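You operate a simulated robot arm through the tools that you are given. There is no shell and no other tool. Be economical: measure what you need, move in short steps, check, and stop when the job is done.

You run a simulated robot arm. Do the job below in one go: nothing can be reset, and whatever is moved stays where it is left.

## Task
Light the film, lay the orange HOLD tag on the box of its line, and save that line.
Fine: the film stays on the lamp; switch the lamp off at the end.

It is judged by the outcome, as a careful person would: the job done as asked, and still so three seconds after it is handed in. It fails if anything else is knocked over, pushed out of place, dropped, spilled or broken.

## Robot
A 6-joint arm with a two-finger parallel gripper, fixed in place. Base frame: the origin is at the foot of the arm, x ahead of it, y to its left, z up; the work surface is at about z = 0. Lengths are in mm, angles in rad, forces in N, time in s.
With the tool pointing down near the work surface it reaches from about 140 to 580 mm from the base axis. Its first joint turns from -1.152 to 1.152 rad. Payload 2.1 kg.
The tool frame sits at the grasp point between the pads (the TCP): z along the fingers, y along the line on which they close. The tips reach 30 mm beyond it. Largest opening 94 mm; finger width 28, thickness 10; the body of the gripper, 50 by 96 mm, starts 55 mm behind the TCP.
Orientation is that of the tool frame in the base frame, as a unit quaternion [x, y, z, w]. With the fingers straight down and closing along the base's y, the tool's x points along the base's -x, its y along +y and its z along -z.

## Interface
- The arm moves only by the tool drive_tool. Its argument "plan" is text: rows parted by semicolons, each of 7 numbers parted by spaces: the gripper command, from -1 (shut) to 1 (fully open), values between in proportion, then the shift along the tool's x, y, z in mm, then the turn, a rotation vector about the tool's x, y, z in rad. In form: grip tx ty tz rx ry rz; .... A call has 1 to 8 rows; each row is the pose to reach, as a shift and turn from the pose commanded when the call began, along the tool's axes at that moment. Each row takes 0.2 s and may step no farther than 50 mm and 0.15 rad from the row before; otherwise, or with a gripper value out of range, the whole call is refused. Where a pose cannot be reached the arm comes as near as it can. A force on the tool above 40 N (or 10 N above the force at the start of the call, whichever is more), or a blocked arm, ends the call early, and 0.2 s more pass. The fingers move at their own pace (about 72 mm/s each) and stop on an object; they squeeze with about 24 N. The grip force told is the motor's: it shows also when the fingers shut on nothing. Time passes only in rows, and 0.2 s behind the last, so rows that repeat a pose let the fingers close. It gives the time, the measured TCP pose, the force on the tool (base axes), the opening and the grip force at its end, in the units of the frame above (readings bear some noise), with the torque about the TCP (base axes, N m) and any sound that the robot's microphone picked up.
- Cameras (640 x 400 px; columns grow to the right, rows downward): "scene" is fixed at [46, -361.5, 491]; the picture's right is [0.86, -0.52, 0.00], its down [-0.26, -0.44, -0.86] and it looks along [0.45, 0.74, -0.51] (base axes); focal length 278 px, centre (320, 200). "wrist" rides on the gripper at [76, 14, -102] in the tool frame; the picture's right is [-0.18, 0.98, 0.00], its down [-0.75, -0.14, -0.64] and it looks along [-0.63, -0.12, 0.77] (tool axes); focal length 243 px, centre (320, 200). There is no depth. A picture from a camera that has moved, and an enlarged one, comes with that camera's place and axes in the base frame and with its lens.
- grab_frame(camera): a new picture of that camera. It takes no simulated time.
- enlarge(camera, box): a new picture of the part [left, top, right, bottom] of that camera's present view, enlarged. It takes no simulated time.
- close_job(): hands the job in; it is judged then, once.

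Work in short steps. Places have to be worked out from the pictures, the camera data and where the tool is seen: move nearer, look again, correct. Check each grasp and each placing, and mend what went wrong. You have 120 turns and 84 pictures in all, those below and enlarged ones among them. Open the gripper and draw the arm clear of the work before you hand the job in, unless the task says otherwise; then end with one line.

The tools are called as name(argument=value, ...) on one line, values as JSON. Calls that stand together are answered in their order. drive_tool: Moves the arm, as the interface text tells. Its arguments: {"type":"object","properties":{"plan":{"type":"string"}},"required":["plan"]} The other tools are called the same way: grab_frame (camera) takes a picture; enlarge (camera, box) takes an enlarged picture of a part of a camera's view; close_job () hands the job in.

At the start:

```text
t: 0.0
eef_pos: [296.8, 96.8, 320.8]
ee_rot: [0.0, 1.0, 0.001, 0.0]
wrist_force: [-0.2, -0.5, -0.2]
wrist_torque: [0.01, 0.02, -0.02]
opening: 94.1
finger_force: 0.1
```

scene: 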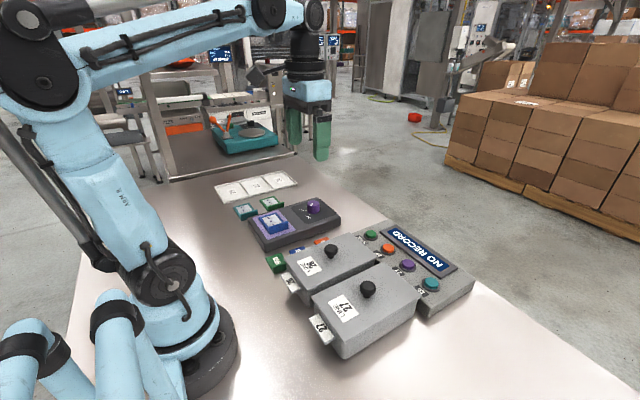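
wrist: 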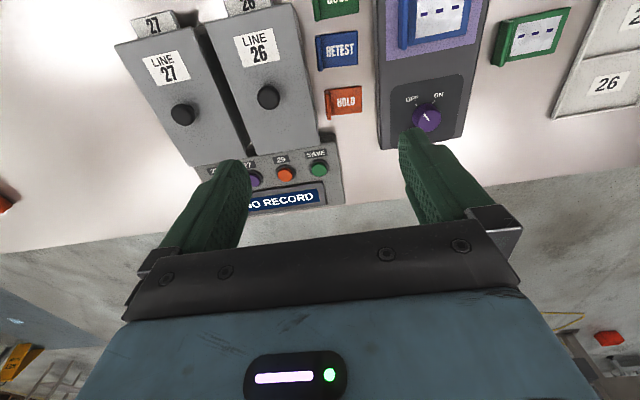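

I'll look closely at the work area first: the lamp with its film, the line boxes, the buttons and the tags.

enlarge(camera="scene", box=[200, 160, 360, 260])

enlarge(camera="scene", box=[260, 210, 480, 360])

enlarge(camera="wrist", box=[300, 0, 640, 160])

```text
4.00 times, centred on (280, 210) of scene
camera zoom: at [46.0, -361.5, 491.0], right [0.86, -0.52, 0.0], down [-0.26, -0.44, -0.86], along [0.45, 0.74, -0.51], focal length 1114 px, centre (480, 160)
```

zoom: 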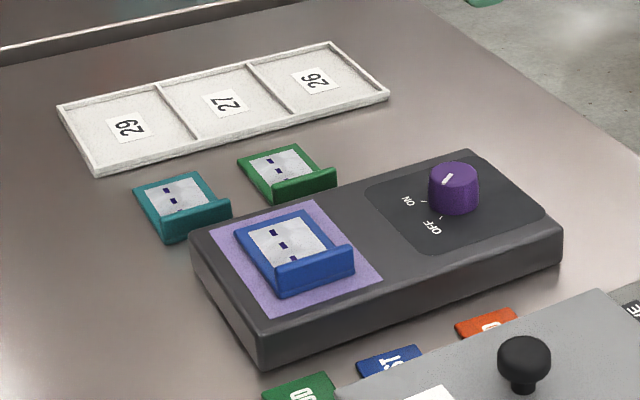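

```text
2.67 times, centred on (370, 285) of scene
camera zoom: at [46.0, -361.5, 491.0], right [0.86, -0.52, 0.0], down [-0.26, -0.44, -0.86], along [0.45, 0.74, -0.51], focal length 742 px, centre (187, -27)
```

zoom: 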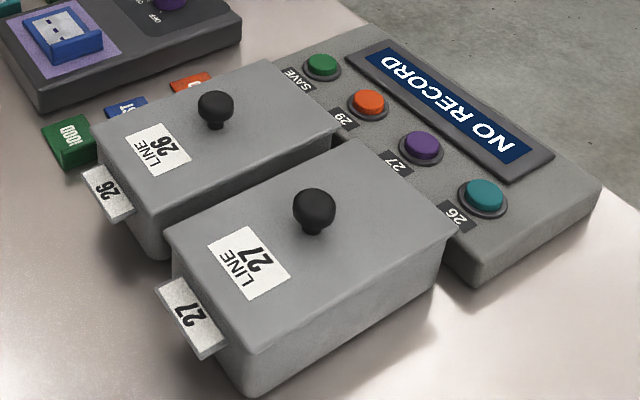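

```text
1.88 times, centred on (470, 80) of wrist
camera zoom: at [219.9, 111.4, 422.1], right [0.18, 0.98, 0.0], down [0.75, -0.14, 0.64], along [0.63, -0.12, -0.77], focal length 457 px, centre (38, 426)
```

zoom: 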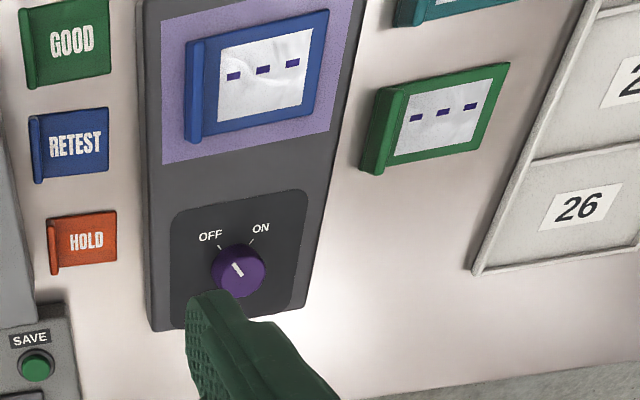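

The blue film already lies on the lamp, and its knob points to OFF. Triangulating from both views puts the knob top near (388, 240, 66). I'll move above it and look again.

drive_tool(plan="1 -20 30 30 0 0 0; 1 -40 60 60 0 0 0; 1 -60 90 90 0 0 0; 1 -75 118 120 0 0 0; 1 -91 143 150 0 0 0; 1 -91 143 150 0 0 0")

grab_frame(camera="wrist")

grab_frame(camera="scene")

```text
t: 1.4
eef_pos: [389.0, 240.1, 170.8]
ee_rot: [0.0, 1.0, 0.001, 0.0]
wrist_force: [-0.6, -0.2, 0.1]
wrist_torque: [0.02, -0.03, 0.0]
opening: 94.1
finger_force: 0.0
```

```text
78 pictures are left
camera wrist: at [312.2, 254.7, 272.8], right [0.18, 0.98, 0.0], down [0.75, -0.14, 0.64], along [0.63, -0.12, -0.77], focal length 243 px, centre (320, 200)
```

wrist: 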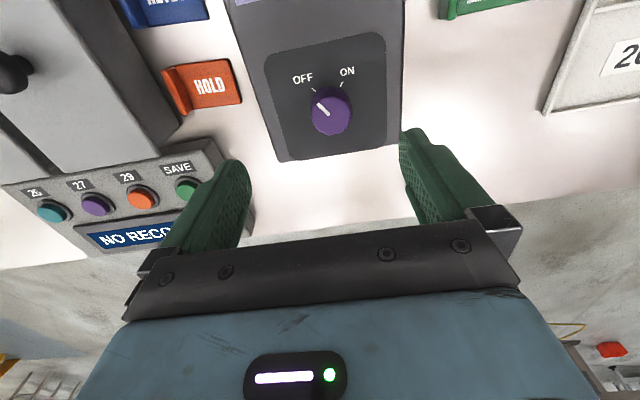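

```text
77 pictures are left
```

scene: 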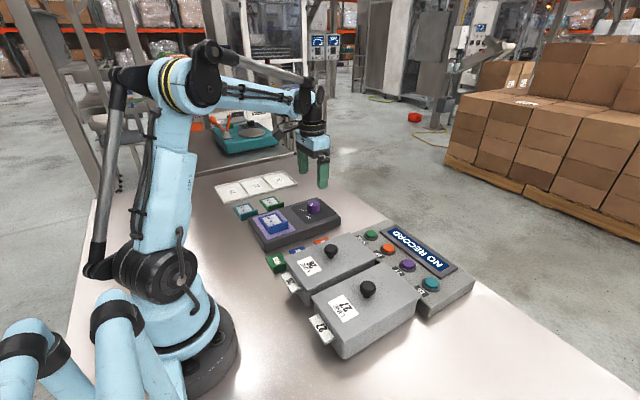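

The knob is a little ahead of the tool and to its left. I'll enlarge the view to get its centre and pointer.

enlarge(camera="wrist", box=[250, 40, 410, 140])

```text
4.00 times, centred on (330, 90) of wrist
camera zoom: at [312.2, 254.7, 272.8], right [0.18, 0.98, 0.0], down [0.75, -0.14, 0.64], along [0.63, -0.12, -0.77], focal length 970 px, centre (280, 640)
```

zoom: 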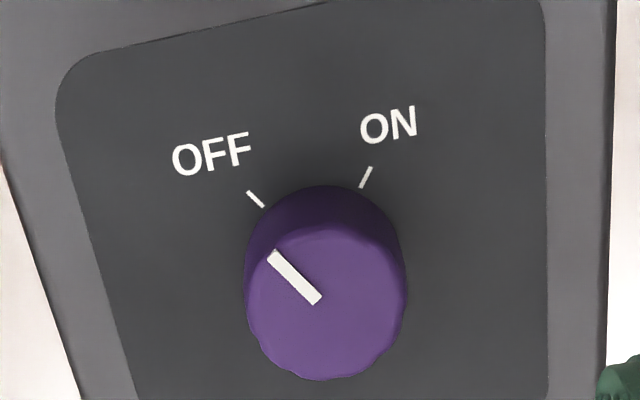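

The knob centre comes out near (393, 250) with its top around z=65. From OFF to ON is about 1.2 rad clockwise seen from above, which is +z in the tool frame. I'll pre-turn by -0.6 and go down around it.

drive_tool(plan="0.3 -4 10 10 0 0 -0.15; 0.3 -4 10 20 0 0 -0.3; 0.3 -4 10 35 0 0 -0.45; 0.3 -4 10 50 0 0 -0.6; 0.3 -4 10 65 0 0 -0.6; 0.3 -4 10 78 0 0 -0.6; 0.3 -4 10 88 0 0 -0.6")

grab_frame(camera="wrist")

enlarge(camera="scene", box=[240, 140, 400, 240])

```text
t: 3.0
eef_pos: [390.1, 249.7, 82.2]
ee_rot: [-0.296, 0.955, 0.0, 0.001]
wrist_force: [0.7, 1.0, 0.5]
wrist_torque: [-0.02, 0.04, -0.02]
opening: 61.2
finger_force: 0.1
```

```text
75 pictures are left
camera wrist: at [319.2, 219.3, 184.2], right [-0.4, 0.91, 0.0], down [0.7, 0.31, 0.64], along [0.59, 0.26, -0.77], focal length 243 px, centre (320, 200)
```

wrist: 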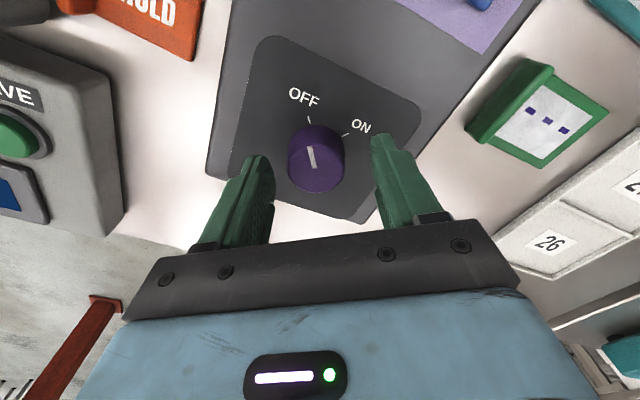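

```text
4.00 times, centred on (320, 190) of scene
camera zoom: at [46.0, -361.5, 491.0], right [0.86, -0.52, 0.0], down [-0.26, -0.44, -0.86], along [0.45, 0.74, -0.51], focal length 1114 px, centre (320, 240)
```

zoom: 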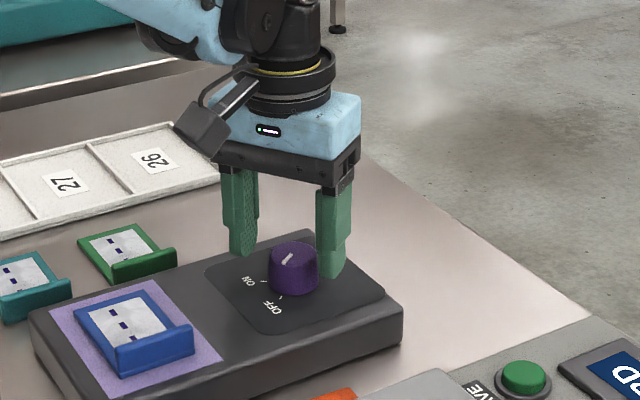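

The fingers straddle the knob with about 4 mm of centring error. I'll lower 5 mm more and close.

drive_tool(plan="0.3 0 0 5 0 0 0; -1 0 0 5 0 0 0; -1 0 0 5 0 0 0; -1 0 0 5 0 0 0")

```text
t: 4.0
eef_pos: [393.2, 247.6, 77.5]
ee_rot: [-0.294, 0.956, -0.002, 0.001]
wrist_force: [14.6, -16.4, -4.2]
wrist_torque: [-0.16, 0.03, -0.07]
opening: 36.4
finger_force: 45.0
```

The grip is firm at 36 mm. The side force means the knob sits about 4 mm to -y in the tool frame, so I'll ease that way and then turn it.

drive_tool(plan="-1 0 -3 0 0 0 0; -1 0 -4.5 0 0 0 0; -1 0 -4.5 0 0 0 0.15; -1 0 -4.5 0 0 0 0.3; -1 0 -4.5 0 0 0 0.45; -1 0 -4.5 0 0 0 0.6; -1 0 -4.5 0 0 0 0.75; -1 0 -4.5 0 0 0 0.9")

grab_frame(camera="wrist")

```text
t: 5.8
eef_pos: [393.0, 250.2, 77.1]
ee_rot: [0.149, 0.989, 0.004, -0.003]
wrist_force: [-12.2, 28.8, 0.2]
wrist_torque: [0.5, -0.15, 0.1]
opening: 36.3
finger_force: 45.0
```

```text
73 pictures are left
camera wrist: at [324.1, 285.4, 180.2], right [0.46, 0.89, 0.01], down [0.68, -0.36, 0.64], along [0.57, -0.29, -0.77], focal length 243 px, centre (320, 200)
```

wrist: 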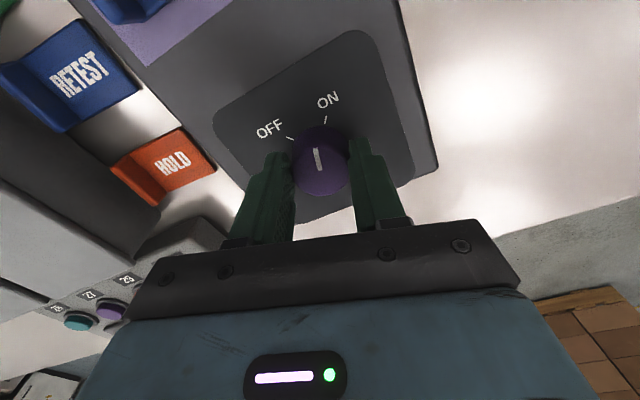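

The pointer is turning towards ON with about 0.3 rad left. The side force now pushes +y, so I'll recentre and finish the turn.

drive_tool(plan="-1 0 4 0 0 0 0; -1 0 4 0 0 0 0.12; -1 0 4 0 0 0 0.24; -1 0 4 0 0 0 0.34; -1 0 4 0 0 0 0.34")

grab_frame(camera="wrist")

grab_frame(camera="scene")

```text
t: 7.0
eef_pos: [394.7, 251.6, 77.5]
ee_rot: [0.315, 0.949, 0.0, -0.003]
wrist_force: [-22.0, 5.6, 5.6]
wrist_torque: [0.67, 1.3, -0.02]
opening: 36.3
finger_force: 45.0
```

```text
72 pictures are left
camera wrist: at [341.9, 307.5, 180.1], right [0.74, 0.68, 0.0], down [0.52, -0.57, 0.64], along [0.43, -0.47, -0.77], focal length 243 px, centre (320, 200)
```

wrist: 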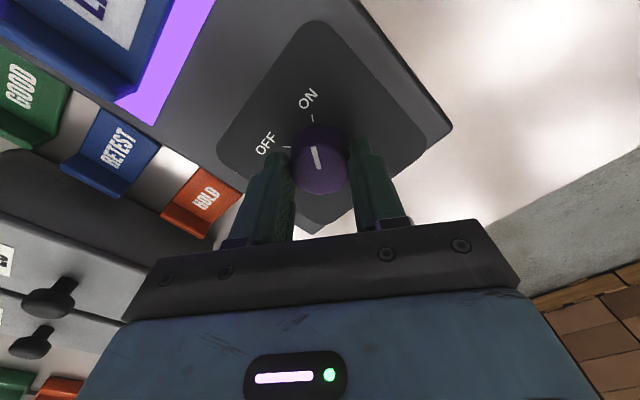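

```text
71 pictures are left
```

scene: 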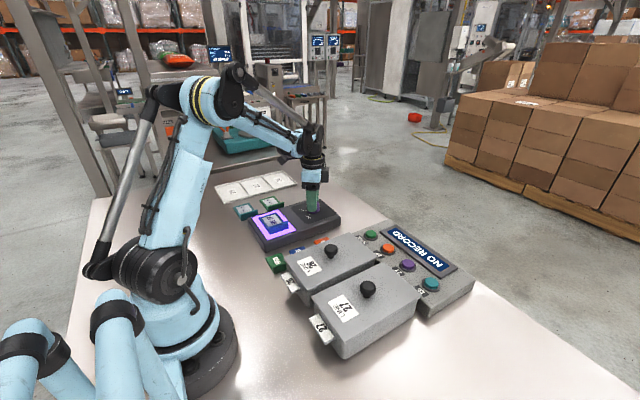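

The lamp is lit. I'll release, rise, and move back to read the film.

drive_tool(plan="0.2 0 0 0 0 0 0; 0.2 0 0 0 0 0 0; 0.2 0 0 -40 0 0 0; 0.2 0 0 -80 0 0 0; 0.2 0 0 -120 0 0 0; 0.2 0 0 -120 0 0 0")

enlarge(camera="scene", box=[220, 180, 340, 255])

grab_frame(camera="wrist")

```text
t: 8.4
eef_pos: [396.3, 249.4, 196.9]
ee_rot: [0.315, 0.949, 0.001, 0.0]
wrist_force: [-0.4, 1.1, -0.5]
wrist_torque: [-0.01, 0.01, -0.01]
opening: 56.5
finger_force: 0.0
```

```text
5.33 times, centred on (280, 218) of scene
camera zoom: at [46.0, -361.5, 491.0], right [0.86, -0.52, 0.0], down [-0.26, -0.44, -0.86], along [0.45, 0.74, -0.51], focal length 1485 px, centre (533, 107)
```

zoom: 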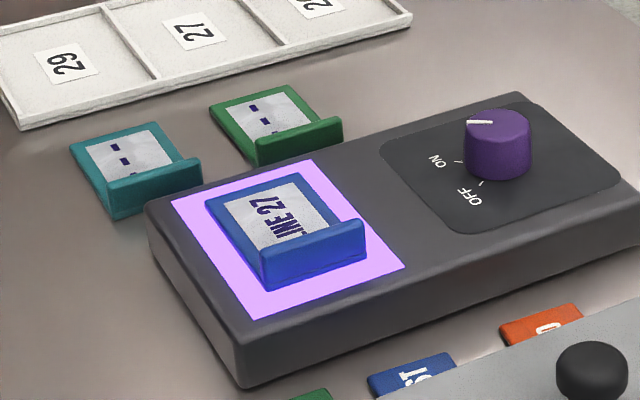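

```text
69 pictures are left
camera wrist: at [343.5, 306.0, 299.5], right [0.73, 0.68, 0.0], down [0.52, -0.56, 0.64], along [0.44, -0.47, -0.77], focal length 243 px, centre (320, 200)
```

wrist: 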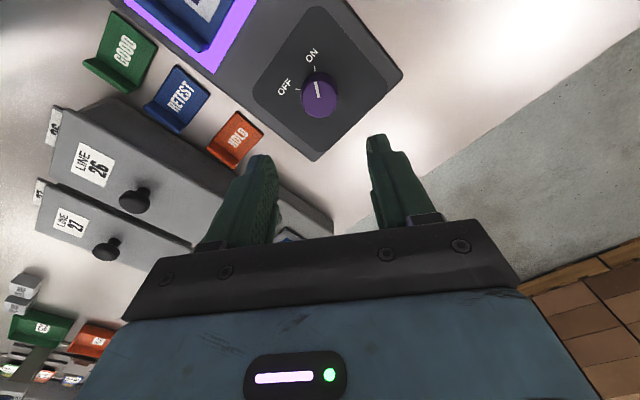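

The film reads LINE 27. I'll go over the HOLD tag (about (358, 130)) with zero yaw to measure it and to check the film reading from close by.

drive_tool(plan="1 -6 -25 -20 0 0 -0.13; 1 -12 -50 -25 0 0 -0.26; 1 -18 -75 -25 0 0 -0.39; 1 -24 -100 -25 0 0 -0.52; 1 -29 -122 -25 0 0 -0.64; 1 -29 -122 -25 0 0 -0.64")

grab_frame(camera="wrist")

```text
t: 9.8
eef_pos: [345.4, 134.7, 221.9]
ee_rot: [-0.001, 1.0, 0.002, 0.0]
wrist_force: [0.0, -0.5, 0.8]
wrist_torque: [0.02, -0.03, 0.03]
opening: 94.3
finger_force: 0.0
```

```text
68 pictures are left
camera wrist: at [268.7, 149.4, 324.9], right [0.18, 0.98, 0.0], down [0.75, -0.14, 0.64], along [0.63, -0.12, -0.77], focal length 243 px, centre (320, 200)
```

wrist: 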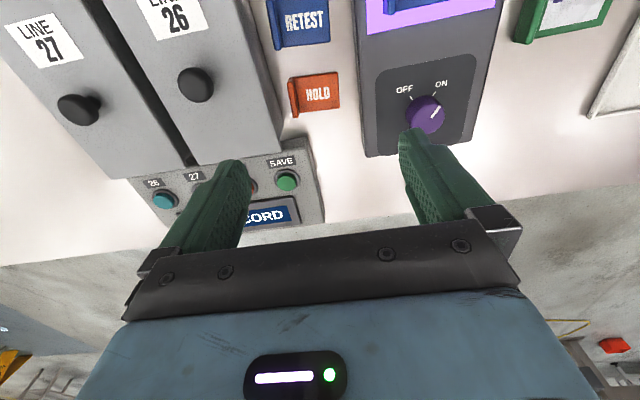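

I'll back off toward the base for a full survey of the film, tags and box 27.

drive_tool(plan="1 30 -20 -20 0 0 0; 1 60 -40 -40 0 0 0; 1 90 -60 -50 0 0 0; 1 100 -75 -50 0 0 0; 1 100 -75 -50 0 0 0")

grab_frame(camera="wrist")

enlarge(camera="wrist", box=[320, 20, 480, 120])

```text
t: 11.0
eef_pos: [245.3, 61.7, 273.0]
ee_rot: [0.0, 1.0, 0.0, 0.0]
wrist_force: [-0.8, -0.7, -0.9]
wrist_torque: [0.03, -0.01, 0.0]
opening: 93.8
finger_force: 0.1
```

```text
67 pictures are left
camera wrist: at [169.0, 76.0, 374.5], right [0.18, 0.98, 0.0], down [0.75, -0.14, 0.64], along [0.63, -0.12, -0.77], focal length 243 px, centre (320, 200)
```

wrist: 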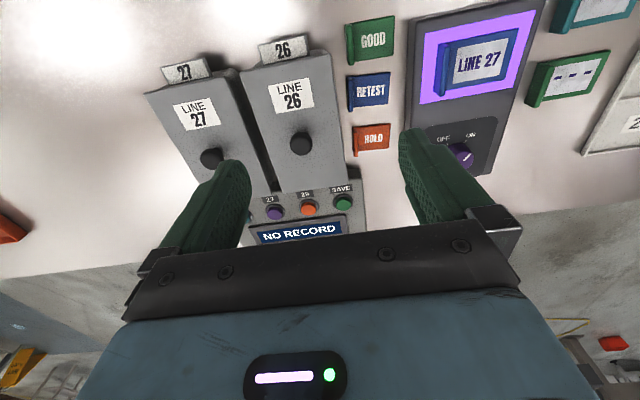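

```text
4.00 times, centred on (400, 70) of wrist
camera zoom: at [169.0, 76.0, 374.5], right [0.18, 0.98, 0.0], down [0.75, -0.14, 0.64], along [0.63, -0.12, -0.77], focal length 970 px, centre (0, 720)
```

zoom: 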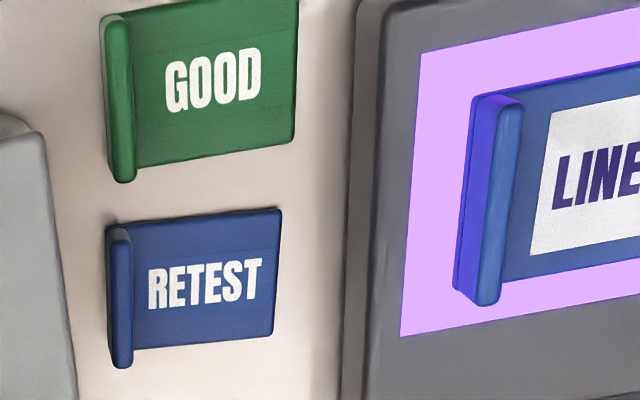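

LINE 27 is confirmed. Next I'll enlarge the HOLD tag and the box lids.

enlarge(camera="wrist", box=[310, 100, 422, 170])

enlarge(camera="wrist", box=[130, 30, 354, 170])

enlarge(camera="scene", box=[250, 210, 410, 310])

```text
5.71 times, centred on (366, 135) of wrist
camera zoom: at [169.0, 76.0, 374.5], right [0.18, 0.98, 0.0], down [0.75, -0.14, 0.64], along [0.63, -0.12, -0.77], focal length 1386 px, centre (57, 571)
```

zoom: 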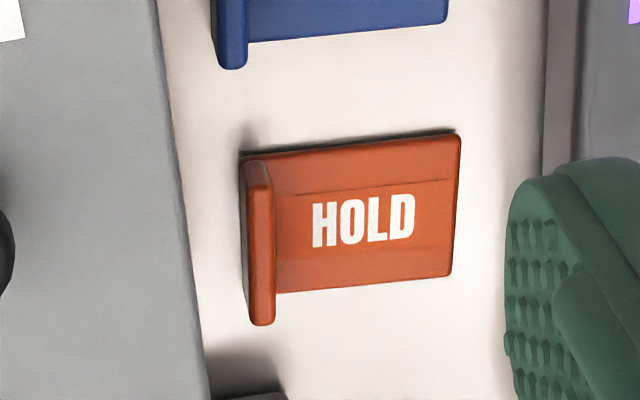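

```text
2.86 times, centred on (242, 100) of wrist
camera zoom: at [169.0, 76.0, 374.5], right [0.18, 0.98, 0.0], down [0.75, -0.14, 0.64], along [0.63, -0.12, -0.77], focal length 693 px, centre (543, 486)
```

zoom: 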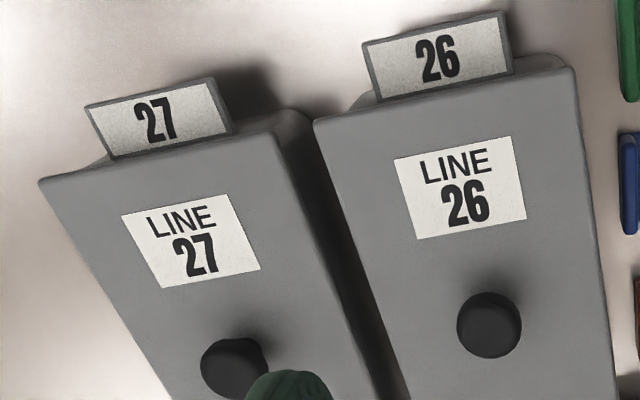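

```text
4.00 times, centred on (330, 260) of scene
camera zoom: at [46.0, -361.5, 491.0], right [0.86, -0.52, 0.0], down [-0.26, -0.44, -0.86], along [0.45, 0.74, -0.51], focal length 1114 px, centre (280, -40)
```

zoom: 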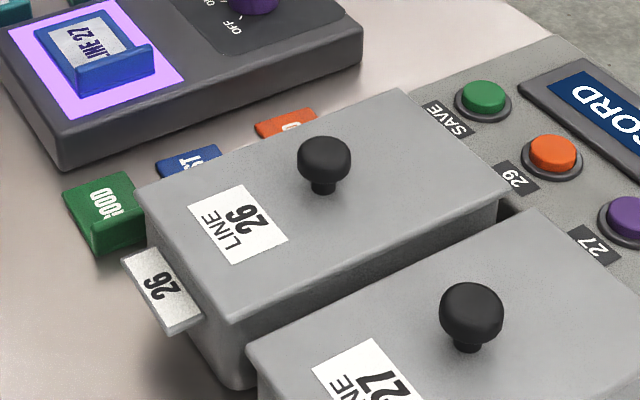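

Measurements so far:
- **HOLD tag:** x 338–380, y 96–153, with a handle about 16 mm high on the -y side.
- **Box 27 lid:** about x 219–390, y -152 to -46, knob at (308, -96).

Box 26 leaves little room on the -y side of the tag. I'll turn the gripper 90° and grip the tag across x instead.

drive_tool(plan="0.2 -15 8 0 0 0 0.15; 0.2 -30 16 0 0 0 0.3; 0.2 -45 24 10 0 0 0.45; 0.2 -60 32 20 0 0 0.6; 0.2 -75 40 40 0 0 0.75; 0.2 -90 48 60 0 0 0.9; 0.2 -105 56 80 0 0 1.05; 0.2 -114 56 100 0 0 1.2")

drive_tool(plan="0.2 0 0 0 0 0 0.15; 0.2 0 0 0 0 0 0.3; 0.2 0 0 0 0 0 0.37; 0.2 0 0 0 0 0 0.37")

grab_frame(camera="wrist")

grab_frame(camera="scene")

```text
t: 12.8
eef_pos: [359.0, 115.5, 171.1]
ee_rot: [0.566, 0.825, 0.001, 0.0]
wrist_force: [0.4, -0.6, -0.5]
wrist_torque: [-0.03, 0.0, 0.01]
opening: 56.3
finger_force: 0.0
```

```text
t: 13.8
eef_pos: [359.3, 115.1, 171.5]
ee_rot: [0.707, 0.707, 0.001, -0.001]
wrist_force: [-0.2, 0.0, -0.2]
wrist_torque: [-0.01, -0.03, 0.0]
opening: 56.4
finger_force: 0.1
```

```text
62 pictures are left
camera wrist: at [373.1, 192.2, 274.0], right [0.98, -0.18, 0.0], down [-0.14, -0.75, 0.64], along [-0.12, -0.63, -0.77], focal length 243 px, centre (320, 200)
```

wrist: 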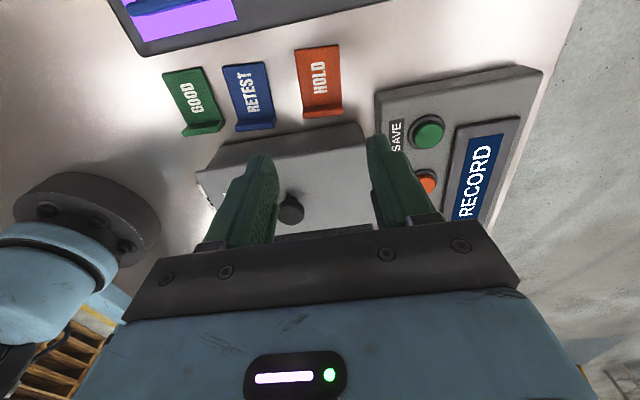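

```text
61 pictures are left
```

scene: 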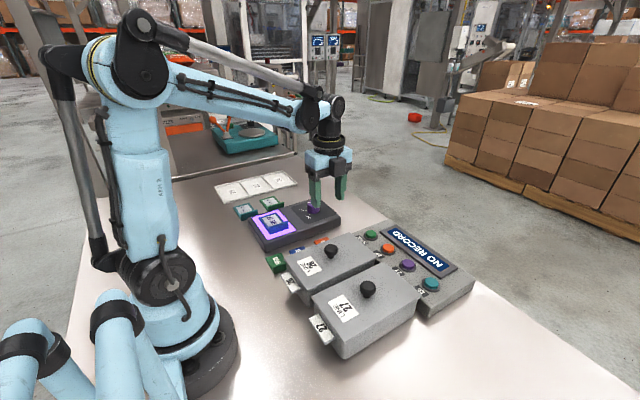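

enlarge(camera="wrist", box=[260, 30, 420, 130])

```text
4.00 times, centred on (340, 80) of wrist
camera zoom: at [373.1, 192.2, 274.0], right [0.98, -0.18, 0.0], down [-0.14, -0.75, 0.64], along [-0.12, -0.63, -0.77], focal length 970 px, centre (240, 680)
```

zoom: 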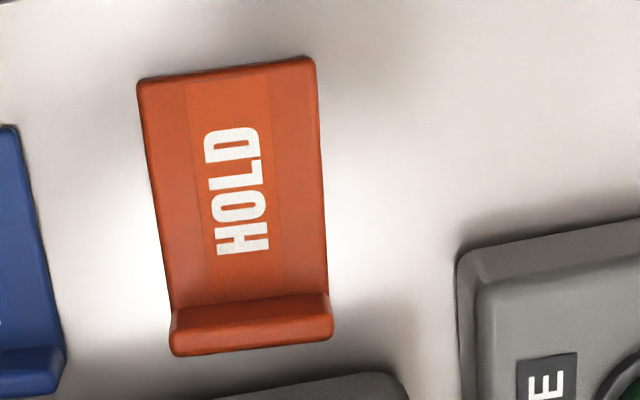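

The tag centre is at about x=361, with its sides at 340 and 382. I'll go down with y=118 so the fingers clear the button panel, and stop a little above the table.

drive_tool(plan="0.12 3 2 30 0 0 0; 0.12 3 2 60 0 0 0; 0.12 3 2 90 0 0 0; 0.12 3 2 110 0 0 0; 0.12 3 2 122 0 0 0; 0.12 3 2 122 0 0 0")

grab_frame(camera="wrist")

enlarge(camera="scene", box=[260, 170, 420, 270])

```text
t: 15.2
eef_pos: [361.5, 117.6, 49.6]
ee_rot: [0.707, 0.708, 0.001, 0.0]
wrist_force: [-0.7, 0.5, 0.1]
wrist_torque: [0.0, -0.02, 0.01]
opening: 52.7
finger_force: 0.0
```

```text
59 pictures are left
camera wrist: at [375.4, 194.3, 152.5], right [0.98, -0.18, 0.0], down [-0.14, -0.75, 0.64], along [-0.12, -0.63, -0.77], focal length 243 px, centre (320, 200)
```

wrist: 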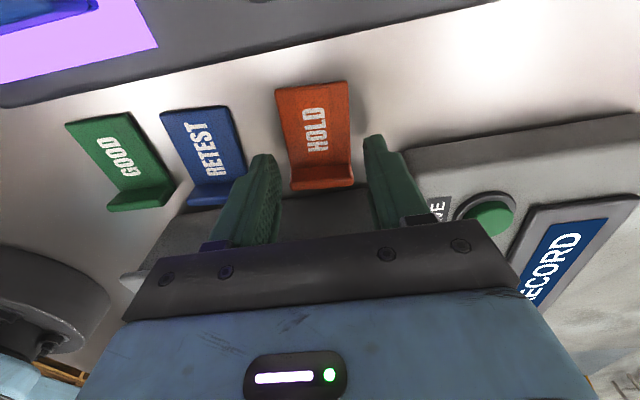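

```text
4.00 times, centred on (340, 220) of scene
camera zoom: at [46.0, -361.5, 491.0], right [0.86, -0.52, 0.0], down [-0.26, -0.44, -0.86], along [0.45, 0.74, -0.51], focal length 1114 px, centre (240, 120)
```

zoom: 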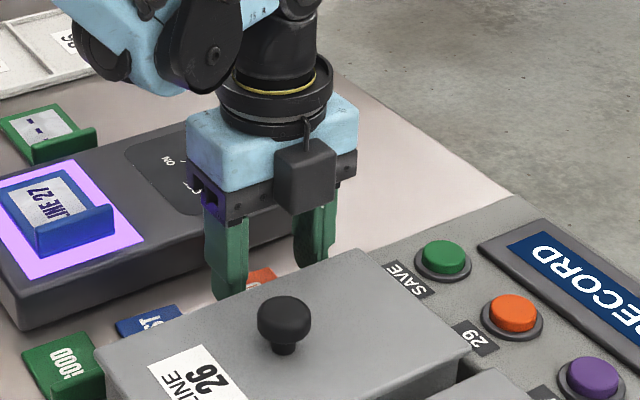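

The fingers are centred on the tag. I'll go the last 15 mm down and close.

drive_tool(plan="0.12 0 0 8 0 0 0; 0.12 0 0 15.5 0 0 0; -1 0 0 15.5 0 0 0; -1 0 0 15.5 0 0 0; -1 0 0 15.5 0 0 0")

grab_frame(camera="wrist")

```text
t: 16.4
eef_pos: [361.3, 118.4, 33.9]
ee_rot: [0.707, 0.708, 0.001, 0.0]
wrist_force: [-0.9, -0.5, 5.6]
wrist_torque: [0.03, 0.01, 0.02]
opening: 0.0
finger_force: 23.7
```

```text
57 pictures are left
camera wrist: at [375.2, 195.1, 136.8], right [0.98, -0.18, 0.0], down [-0.14, -0.75, 0.64], along [-0.12, -0.63, -0.77], focal length 243 px, centre (320, 200)
```

wrist: 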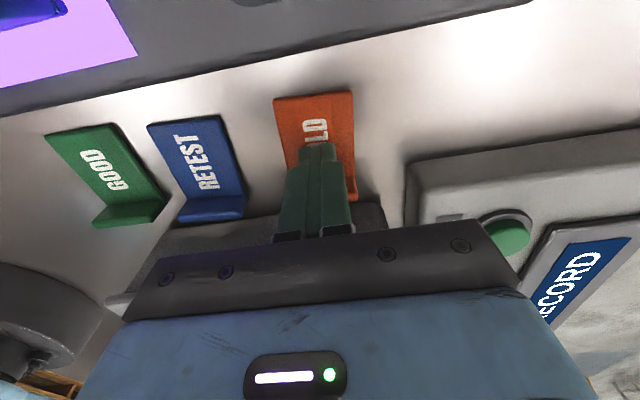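

The fingers slid shut over the thin card and missed the handle, but the tag is still in place. I'll rise, reopen, shift toward the handle (y≈106) and go slightly lower.

drive_tool(plan="-1 0 0 -12 0 0 0; -1 0 0 -25 0 0 0; 0.03 -12 0 -25 0 0 0; 0.03 -12 0 -25 0 0 0; 0.03 -12 0 -25 0 0 0")

grab_frame(camera="wrist")

```text
t: 17.6
eef_pos: [360.3, 107.4, 58.9]
ee_rot: [0.706, 0.708, 0.001, -0.001]
wrist_force: [0.4, 1.2, 0.3]
wrist_torque: [-0.05, -0.01, 0.01]
opening: 48.1
finger_force: 0.0
```

```text
56 pictures are left
camera wrist: at [375.2, 183.0, 161.7], right [0.98, -0.18, 0.0], down [-0.14, -0.75, 0.64], along [-0.12, -0.63, -0.77], focal length 243 px, centre (320, 200)
```

wrist: 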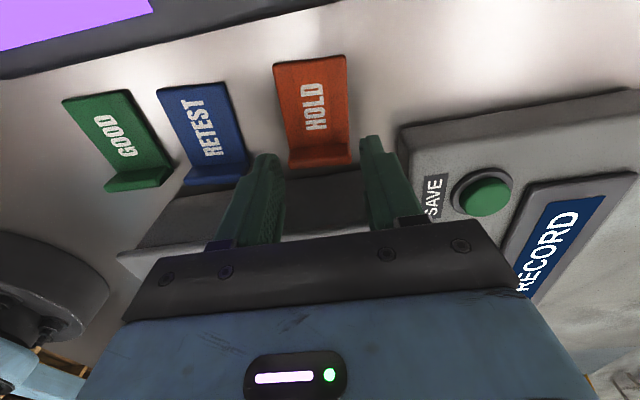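

The handle ends are at x 338 and 381.5, y about 100. I'll open slightly wider, shift 2 mm, then descend and close.

drive_tool(plan="0.1 -3 -0.5 0 0 0 0; 0.1 -3 -0.5 10 0 0 0; 0.1 -3 -0.5 20 0 0 0; 0.1 -3 -0.5 26 0 0 0; -1 -3 -0.5 26 0 0 0; -1 -3 -0.5 26 0 0 0; -1 -3 -0.5 26 0 0 0")

grab_frame(camera="wrist")

```text
t: 19.2
eef_pos: [361.7, 104.2, 33.2]
ee_rot: [0.706, 0.708, 0.001, -0.001]
wrist_force: [0.4, -0.1, 2.5]
wrist_torque: [0.13, 0.02, 0.0]
opening: 42.9
finger_force: 24.1
```

```text
55 pictures are left
camera wrist: at [374.8, 180.5, 135.2], right [0.98, -0.18, 0.0], down [-0.14, -0.75, 0.64], along [-0.12, -0.63, -0.77], focal length 243 px, centre (320, 200)
```

wrist: 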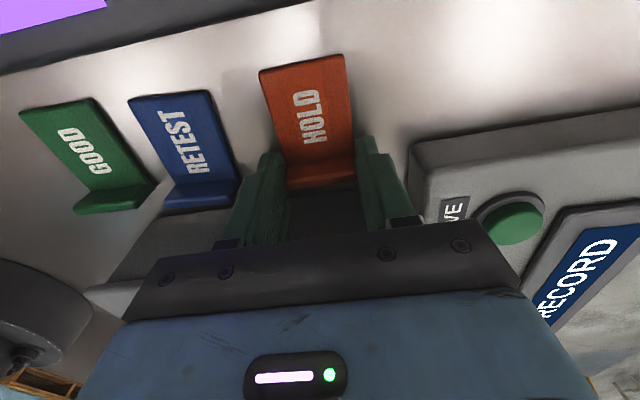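

The tag is gripped by its handle at 42.9 mm. I'll lift straight up and check it.

drive_tool(plan="-1 0 0 -10 0 0 0; -1 0 0 -30 0 0 0; -1 0 0 -60 0 0 0; -1 0 0 -100 0 0 0; -1 0 0 -140 0 0 0; -1 0 0 -140 0 0 0")

grab_frame(camera="wrist")

grab_frame(camera="scene")

```text
t: 20.6
eef_pos: [359.7, 101.4, 173.8]
ee_rot: [0.706, 0.708, 0.0, -0.001]
wrist_force: [-0.3, 0.2, 0.2]
wrist_torque: [0.03, 0.0, 0.03]
opening: 42.8
finger_force: 24.3
```

```text
54 pictures are left
camera wrist: at [374.5, 178.4, 276.2], right [0.98, -0.18, 0.0], down [-0.14, -0.75, 0.64], along [-0.12, -0.63, -0.77], focal length 243 px, centre (320, 200)
```

wrist: 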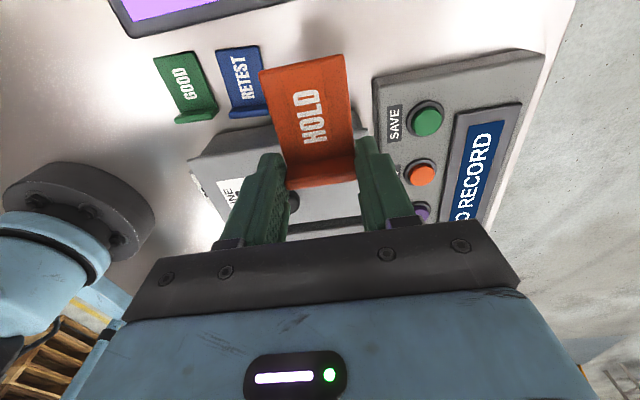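

```text
53 pictures are left
```

scene: 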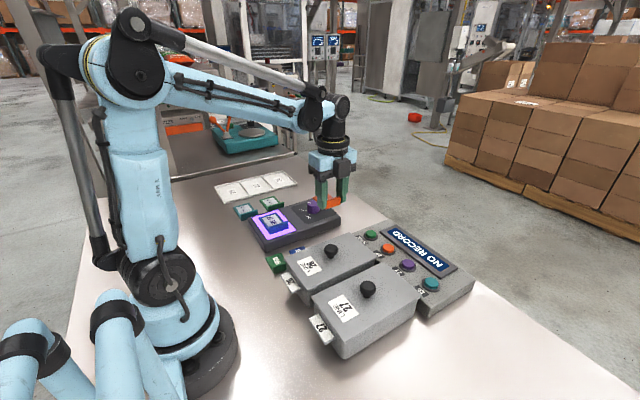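

The tag is held level. I'll carry it at this height over box 27, toward TCP (360, -119).

drive_tool(plan="-1 -30 0 0 0 0 0; -1 -65 0 0 0 0 0; -1 -100 0 0 0 0 0; -1 -135 0 0 0 0 0; -1 -170 0 0 0 0 0; -1 -200 0 0 0 0 0; -1 -220 0 0 0 0 0; -1 -220 0 0 0 0 0")

grab_frame(camera="wrist")

grab_frame(camera="scene")

```text
t: 22.4
eef_pos: [361.8, -117.6, 172.7]
ee_rot: [0.707, 0.708, 0.001, -0.001]
wrist_force: [0.6, 0.7, -0.2]
wrist_torque: [-0.03, 0.01, 0.0]
opening: 42.9
finger_force: 23.8
```

```text
52 pictures are left
camera wrist: at [374.8, -41.3, 274.2], right [0.98, -0.18, 0.0], down [-0.14, -0.75, 0.64], along [-0.12, -0.63, -0.77], focal length 243 px, centre (320, 200)
```

wrist: 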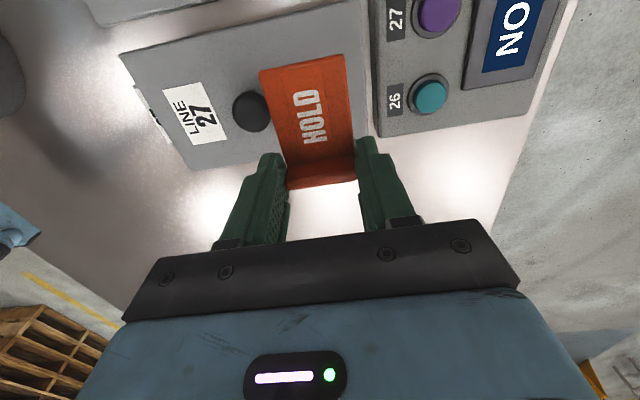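

```text
51 pictures are left
```

scene: 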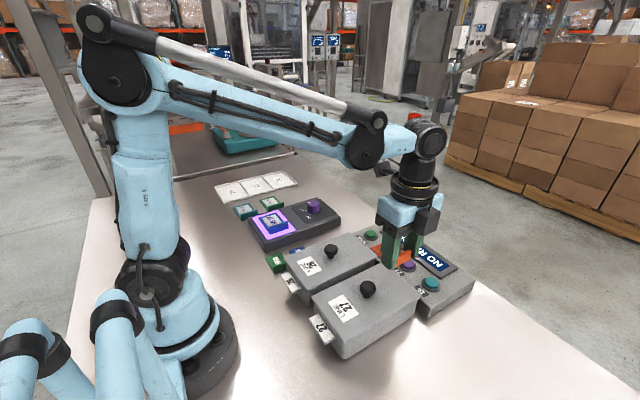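

The lid spans x 220–396, y -151 to -47 at z≈64, and the knob reaches x≈324. I'll shift +3 in x and descend to just above the lid.

drive_tool(plan="-1 0 3 20 0 0 0; -1 0 3 40 0 0 0; -1 0 3 55 0 0 0; -1 0 3 66 0 0 0; -1 0 3 66 0 0 0")

grab_frame(camera="wrist")

enlarge(camera="scene", box=[300, 190, 460, 290])

```text
t: 23.6
eef_pos: [363.5, -115.8, 105.9]
ee_rot: [0.706, 0.708, 0.001, -0.001]
wrist_force: [0.3, 0.7, 0.3]
wrist_torque: [0.01, 0.02, 0.01]
opening: 42.7
finger_force: 24.4
```

```text
50 pictures are left
camera wrist: at [377.8, -39.6, 208.9], right [0.98, -0.18, 0.0], down [-0.14, -0.75, 0.64], along [-0.12, -0.63, -0.77], focal length 243 px, centre (320, 200)
```

wrist: 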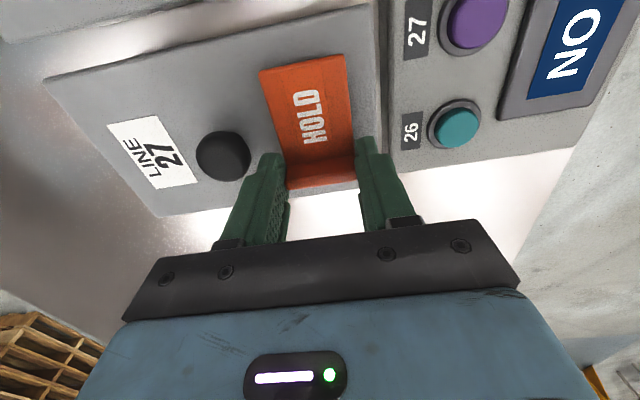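

```text
4.00 times, centred on (380, 240) of scene
camera zoom: at [46.0, -361.5, 491.0], right [0.86, -0.52, 0.0], down [-0.26, -0.44, -0.86], along [0.45, 0.74, -0.51], focal length 1114 px, centre (80, 40)
```

zoom: 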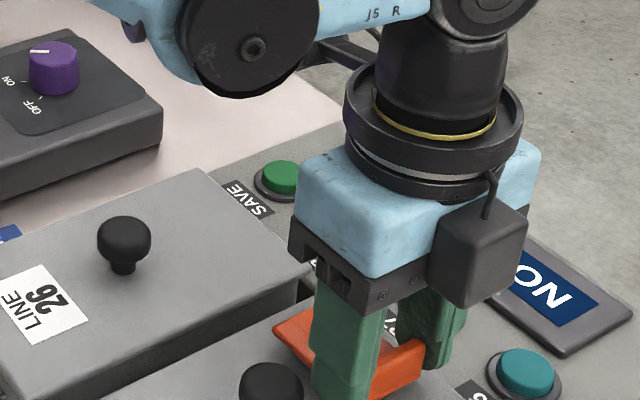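

Everything lines up. I'll lower in small steps until contact shows.

drive_tool(plan="-1 0 0 3 0 0 0; -1 0 0 5 0 0 0; -1 0 0 6.5 0 0 0; -1 0 0 6.5 0 0 0")

```text
t: 24.6
eef_pos: [364.4, -115.3, 100.8]
ee_rot: [0.706, 0.708, 0.001, 0.0]
wrist_force: [-0.1, -0.9, -0.1]
wrist_torque: [-0.02, -0.01, 0.03]
opening: 42.8
finger_force: 24.3
```

drive_tool(plan="-1 0 0 1.5 0 0 0; -1 0 0 1.5 0 0 0")

drive_tool(plan="-1 0 0 1.5 0 0 0; -1 0 0 1.5 0 0 0")

```text
t: 25.2
eef_pos: [364.7, -114.6, 99.4]
ee_rot: [0.706, 0.708, 0.0, -0.001]
wrist_force: [-0.2, -0.6, 0.3]
wrist_torque: [-0.01, 0.04, -0.02]
opening: 43.1
finger_force: 24.4
```

```text
t: 25.8
eef_pos: [363.3, -115.0, 98.1]
ee_rot: [0.707, 0.708, 0.002, 0.0]
wrist_force: [1.9, 0.6, 14.3]
wrist_torque: [0.41, 0.01, -0.03]
opening: 43.1
finger_force: 24.2
```

Contact at 14 N. I'll ease back a touch, open just a little, and look.

drive_tool(plan="-1 0 0 -0.6 0 0 0; 0.03 0 0 -0.6 0 0 0; 0.03 0 0 -0.6 0 0 0")

grab_frame(camera="wrist")

```text
t: 26.6
eef_pos: [363.4, -115.6, 98.9]
ee_rot: [0.707, 0.707, 0.0, 0.0]
wrist_force: [0.1, 0.6, 0.1]
wrist_torque: [0.02, 0.01, -0.03]
opening: 48.5
finger_force: 0.0
```

```text
48 pictures are left
camera wrist: at [378.2, -39.4, 200.3], right [0.98, -0.18, 0.0], down [-0.14, -0.75, 0.64], along [-0.12, -0.63, -0.77], focal length 243 px, centre (320, 200)
```

wrist: 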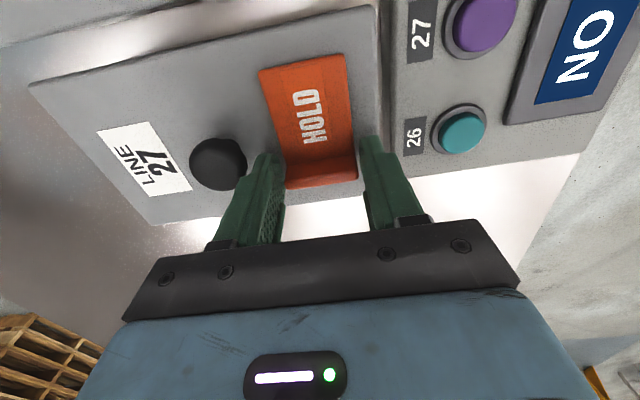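

Released and lying flat. I'll rise straight up.

drive_tool(plan="0.03 0 0 -15 0 0 0; 0.03 0 0 -35 0 0 0; 0.03 0 0 -60 0 0 0; 0.03 0 0 -90 0 0 0; 0.03 0 0 -90 0 0 0")

grab_frame(camera="wrist")

grab_frame(camera="scene")

```text
t: 27.8
eef_pos: [364.5, -117.3, 187.7]
ee_rot: [0.707, 0.707, 0.001, -0.001]
wrist_force: [-0.6, 0.5, 0.6]
wrist_torque: [0.04, 0.01, 0.0]
opening: 48.5
finger_force: 0.1
```

```text
47 pictures are left
camera wrist: at [378.6, -40.0, 291.1], right [0.98, -0.18, 0.0], down [-0.14, -0.75, 0.64], along [-0.12, -0.63, -0.77], focal length 243 px, centre (320, 200)
```

wrist: 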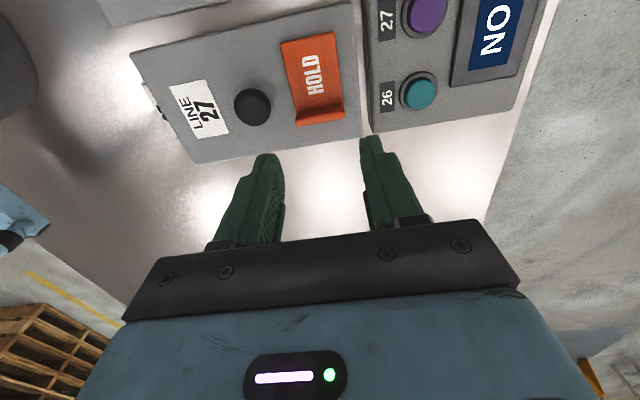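

```text
46 pictures are left
```

scene: 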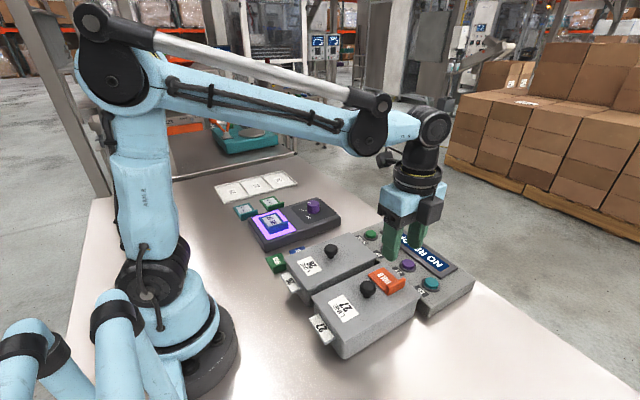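

The tag lies well on box 27. Next is the purple 27 button at about (463, -63, 42), so I'll close the fingers and hover over it.

drive_tool(plan="-1 12 25 0 0 0 0; -1 27 50 0 0 0 0; -1 40 75 0 0 0 0; -1 54 99 20 0 0 0; -1 54 99 50 0 0 0; -1 54 99 70 0 0 0; -1 54 99 70 0 0 0")

grab_frame(camera="wrist")

enlarge(camera="scene", box=[330, 200, 490, 300])

```text
t: 29.4
eef_pos: [464.3, -63.5, 118.3]
ee_rot: [0.707, 0.708, 0.0, -0.001]
wrist_force: [0.5, -0.8, 0.0]
wrist_torque: [0.02, 0.02, -0.03]
opening: 0.0
finger_force: 23.6
```

```text
45 pictures are left
camera wrist: at [478.4, 13.5, 220.2], right [0.98, -0.18, 0.0], down [-0.14, -0.75, 0.64], along [-0.12, -0.63, -0.77], focal length 243 px, centre (320, 200)
```

wrist: 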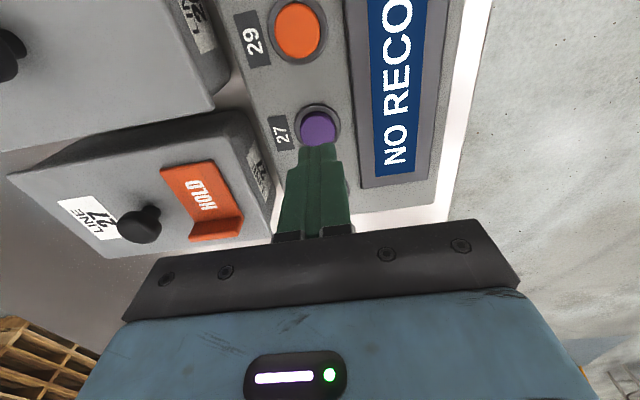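

```text
4.00 times, centred on (410, 250) of scene
camera zoom: at [46.0, -361.5, 491.0], right [0.86, -0.52, 0.0], down [-0.26, -0.44, -0.86], along [0.45, 0.74, -0.51], focal length 1114 px, centre (-40, 0)
```

zoom: 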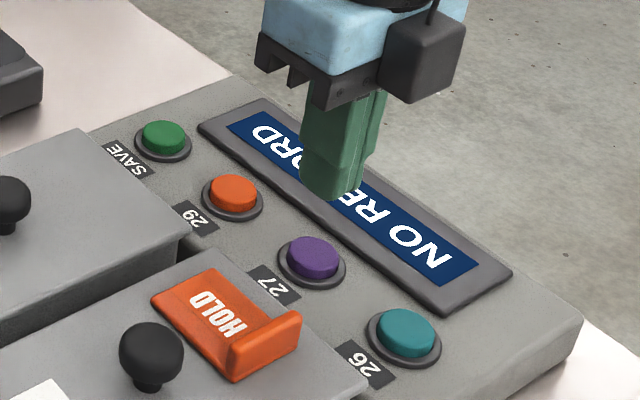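

The button is at (463, -61.5). I'll descend in decreasing steps until it is pressed.

drive_tool(plan="-1 1.5 -1 15 0 0 0; -1 1.5 -1 28 0 0 0; -1 1.5 -1 36 0 0 0; -1 1.5 -1 40 0 0 0; -1 1.5 -1 43 0 0 0; -1 1.5 -1 45 0 0 0")

enlarge(camera="scene", box=[330, 200, 490, 300])

```text
t: 30.8
eef_pos: [462.6, -61.1, 73.7]
ee_rot: [0.706, 0.708, 0.0, 0.0]
wrist_force: [-0.5, -1.5, 1.4]
wrist_torque: [-0.03, 0.0, 0.01]
opening: 0.2
finger_force: 24.5
```

```text
4.00 times, centred on (410, 250) of scene
camera zoom: at [46.0, -361.5, 491.0], right [0.86, -0.52, 0.0], down [-0.26, -0.44, -0.86], along [0.45, 0.74, -0.51], focal length 1114 px, centre (-40, 0)
```

zoom: 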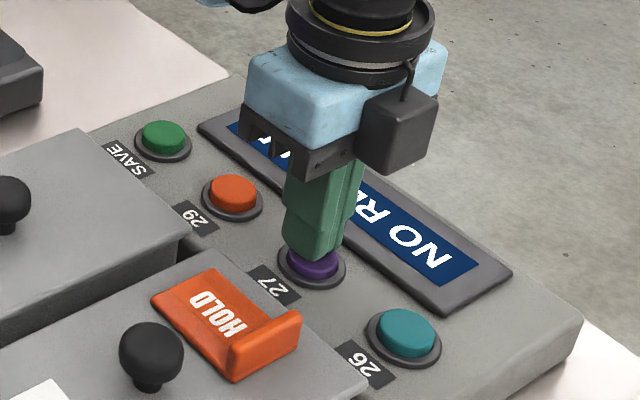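

Just at contact, and the display is unchanged. I'll press on a few mm and listen for a click.

drive_tool(plan="-1 0 0 2 0 0 0; -1 0 0 4 0 0 0; -1 0 0 4 0 0 0")

enlarge(camera="scene", box=[330, 200, 490, 300])

```text
t: 31.6
eef_pos: [462.7, -59.6, 70.1]
ee_rot: [0.707, 0.708, 0.002, -0.001]
wrist_force: [2.7, 2.3, 9.0]
wrist_torque: [0.05, -0.06, 0.0]
opening: 0.1
finger_force: 23.8
heard: click
```

```text
4.00 times, centred on (410, 250) of scene
camera zoom: at [46.0, -361.5, 491.0], right [0.86, -0.52, 0.0], down [-0.26, -0.44, -0.86], along [0.45, 0.74, -0.51], focal length 1114 px, centre (-40, 0)
```

zoom: 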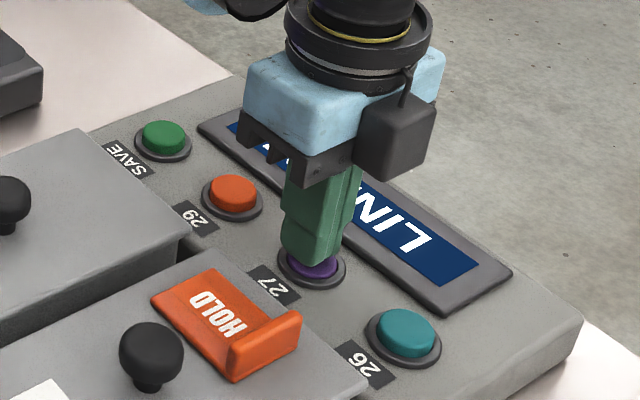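

A click, and the display changed to "LIN…". I'll rise and move over SAVE at about (463, 67).

drive_tool(plan="-1 0 0 -20 0 0 0; -1 0 0 -45 0 0 0; -1 32 0 -45 0 0 0; -1 65 0 -45 0 0 0; -1 98 0 -45 0 0 0; -1 128 1 -45 0 0 0; -1 128 1 -45 0 0 0")

grab_frame(camera="wrist")

enlarge(camera="scene", box=[330, 200, 490, 300])

```text
t: 33.2
eef_pos: [465.5, 69.5, 114.7]
ee_rot: [0.707, 0.707, 0.0, -0.001]
wrist_force: [-0.9, -0.1, 0.8]
wrist_torque: [0.02, 0.03, -0.01]
opening: 0.1
finger_force: 24.1
```

```text
41 pictures are left
camera wrist: at [478.8, 145.6, 216.7], right [0.98, -0.18, 0.0], down [-0.14, -0.75, 0.64], along [-0.12, -0.63, -0.77], focal length 243 px, centre (320, 200)
```

wrist: 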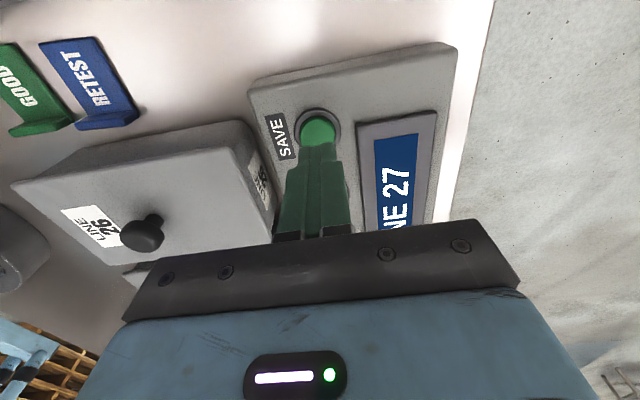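

```text
4.00 times, centred on (410, 250) of scene
camera zoom: at [46.0, -361.5, 491.0], right [0.86, -0.52, 0.0], down [-0.26, -0.44, -0.86], along [0.45, 0.74, -0.51], focal length 1114 px, centre (-40, 0)
```

zoom: 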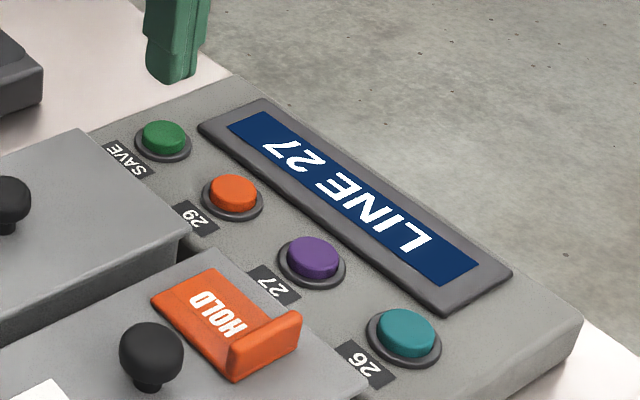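

The display reads LINE 27. The SAVE button is at (462, 70), so I'll shift -2 in x and press.

drive_tool(plan="-1 0.5 -2 15 0 0 0; -1 0.5 -2 28 0 0 0; -1 0.5 -2 36 0 0 0; -1 0.5 -2 40 0 0 0; -1 0.5 -2 43 0 0 0; -1 0.5 -2 45 0 0 0; -1 0.5 -2 45 0 0 0")

enlarge(camera="scene", box=[330, 200, 490, 300])

```text
t: 34.8
eef_pos: [461.7, 68.4, 69.5]
ee_rot: [0.707, 0.707, 0.0, 0.0]
wrist_force: [-1.1, -1.5, 8.7]
wrist_torque: [-0.1, 0.03, 0.04]
opening: 0.2
finger_force: 24.2
heard: click
```

```text
4.00 times, centred on (410, 250) of scene
camera zoom: at [46.0, -361.5, 491.0], right [0.86, -0.52, 0.0], down [-0.26, -0.44, -0.86], along [0.45, 0.74, -0.51], focal length 1114 px, centre (-40, 0)
```

zoom: 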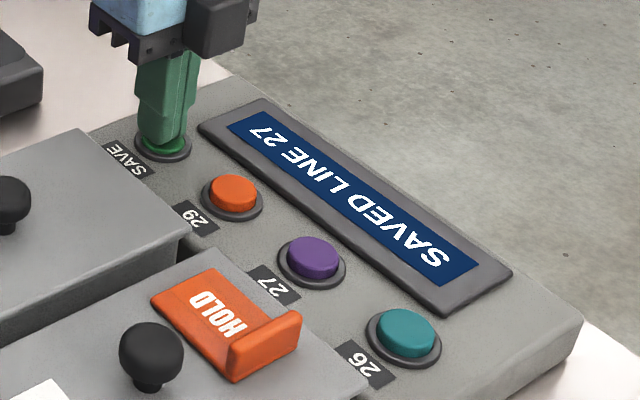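

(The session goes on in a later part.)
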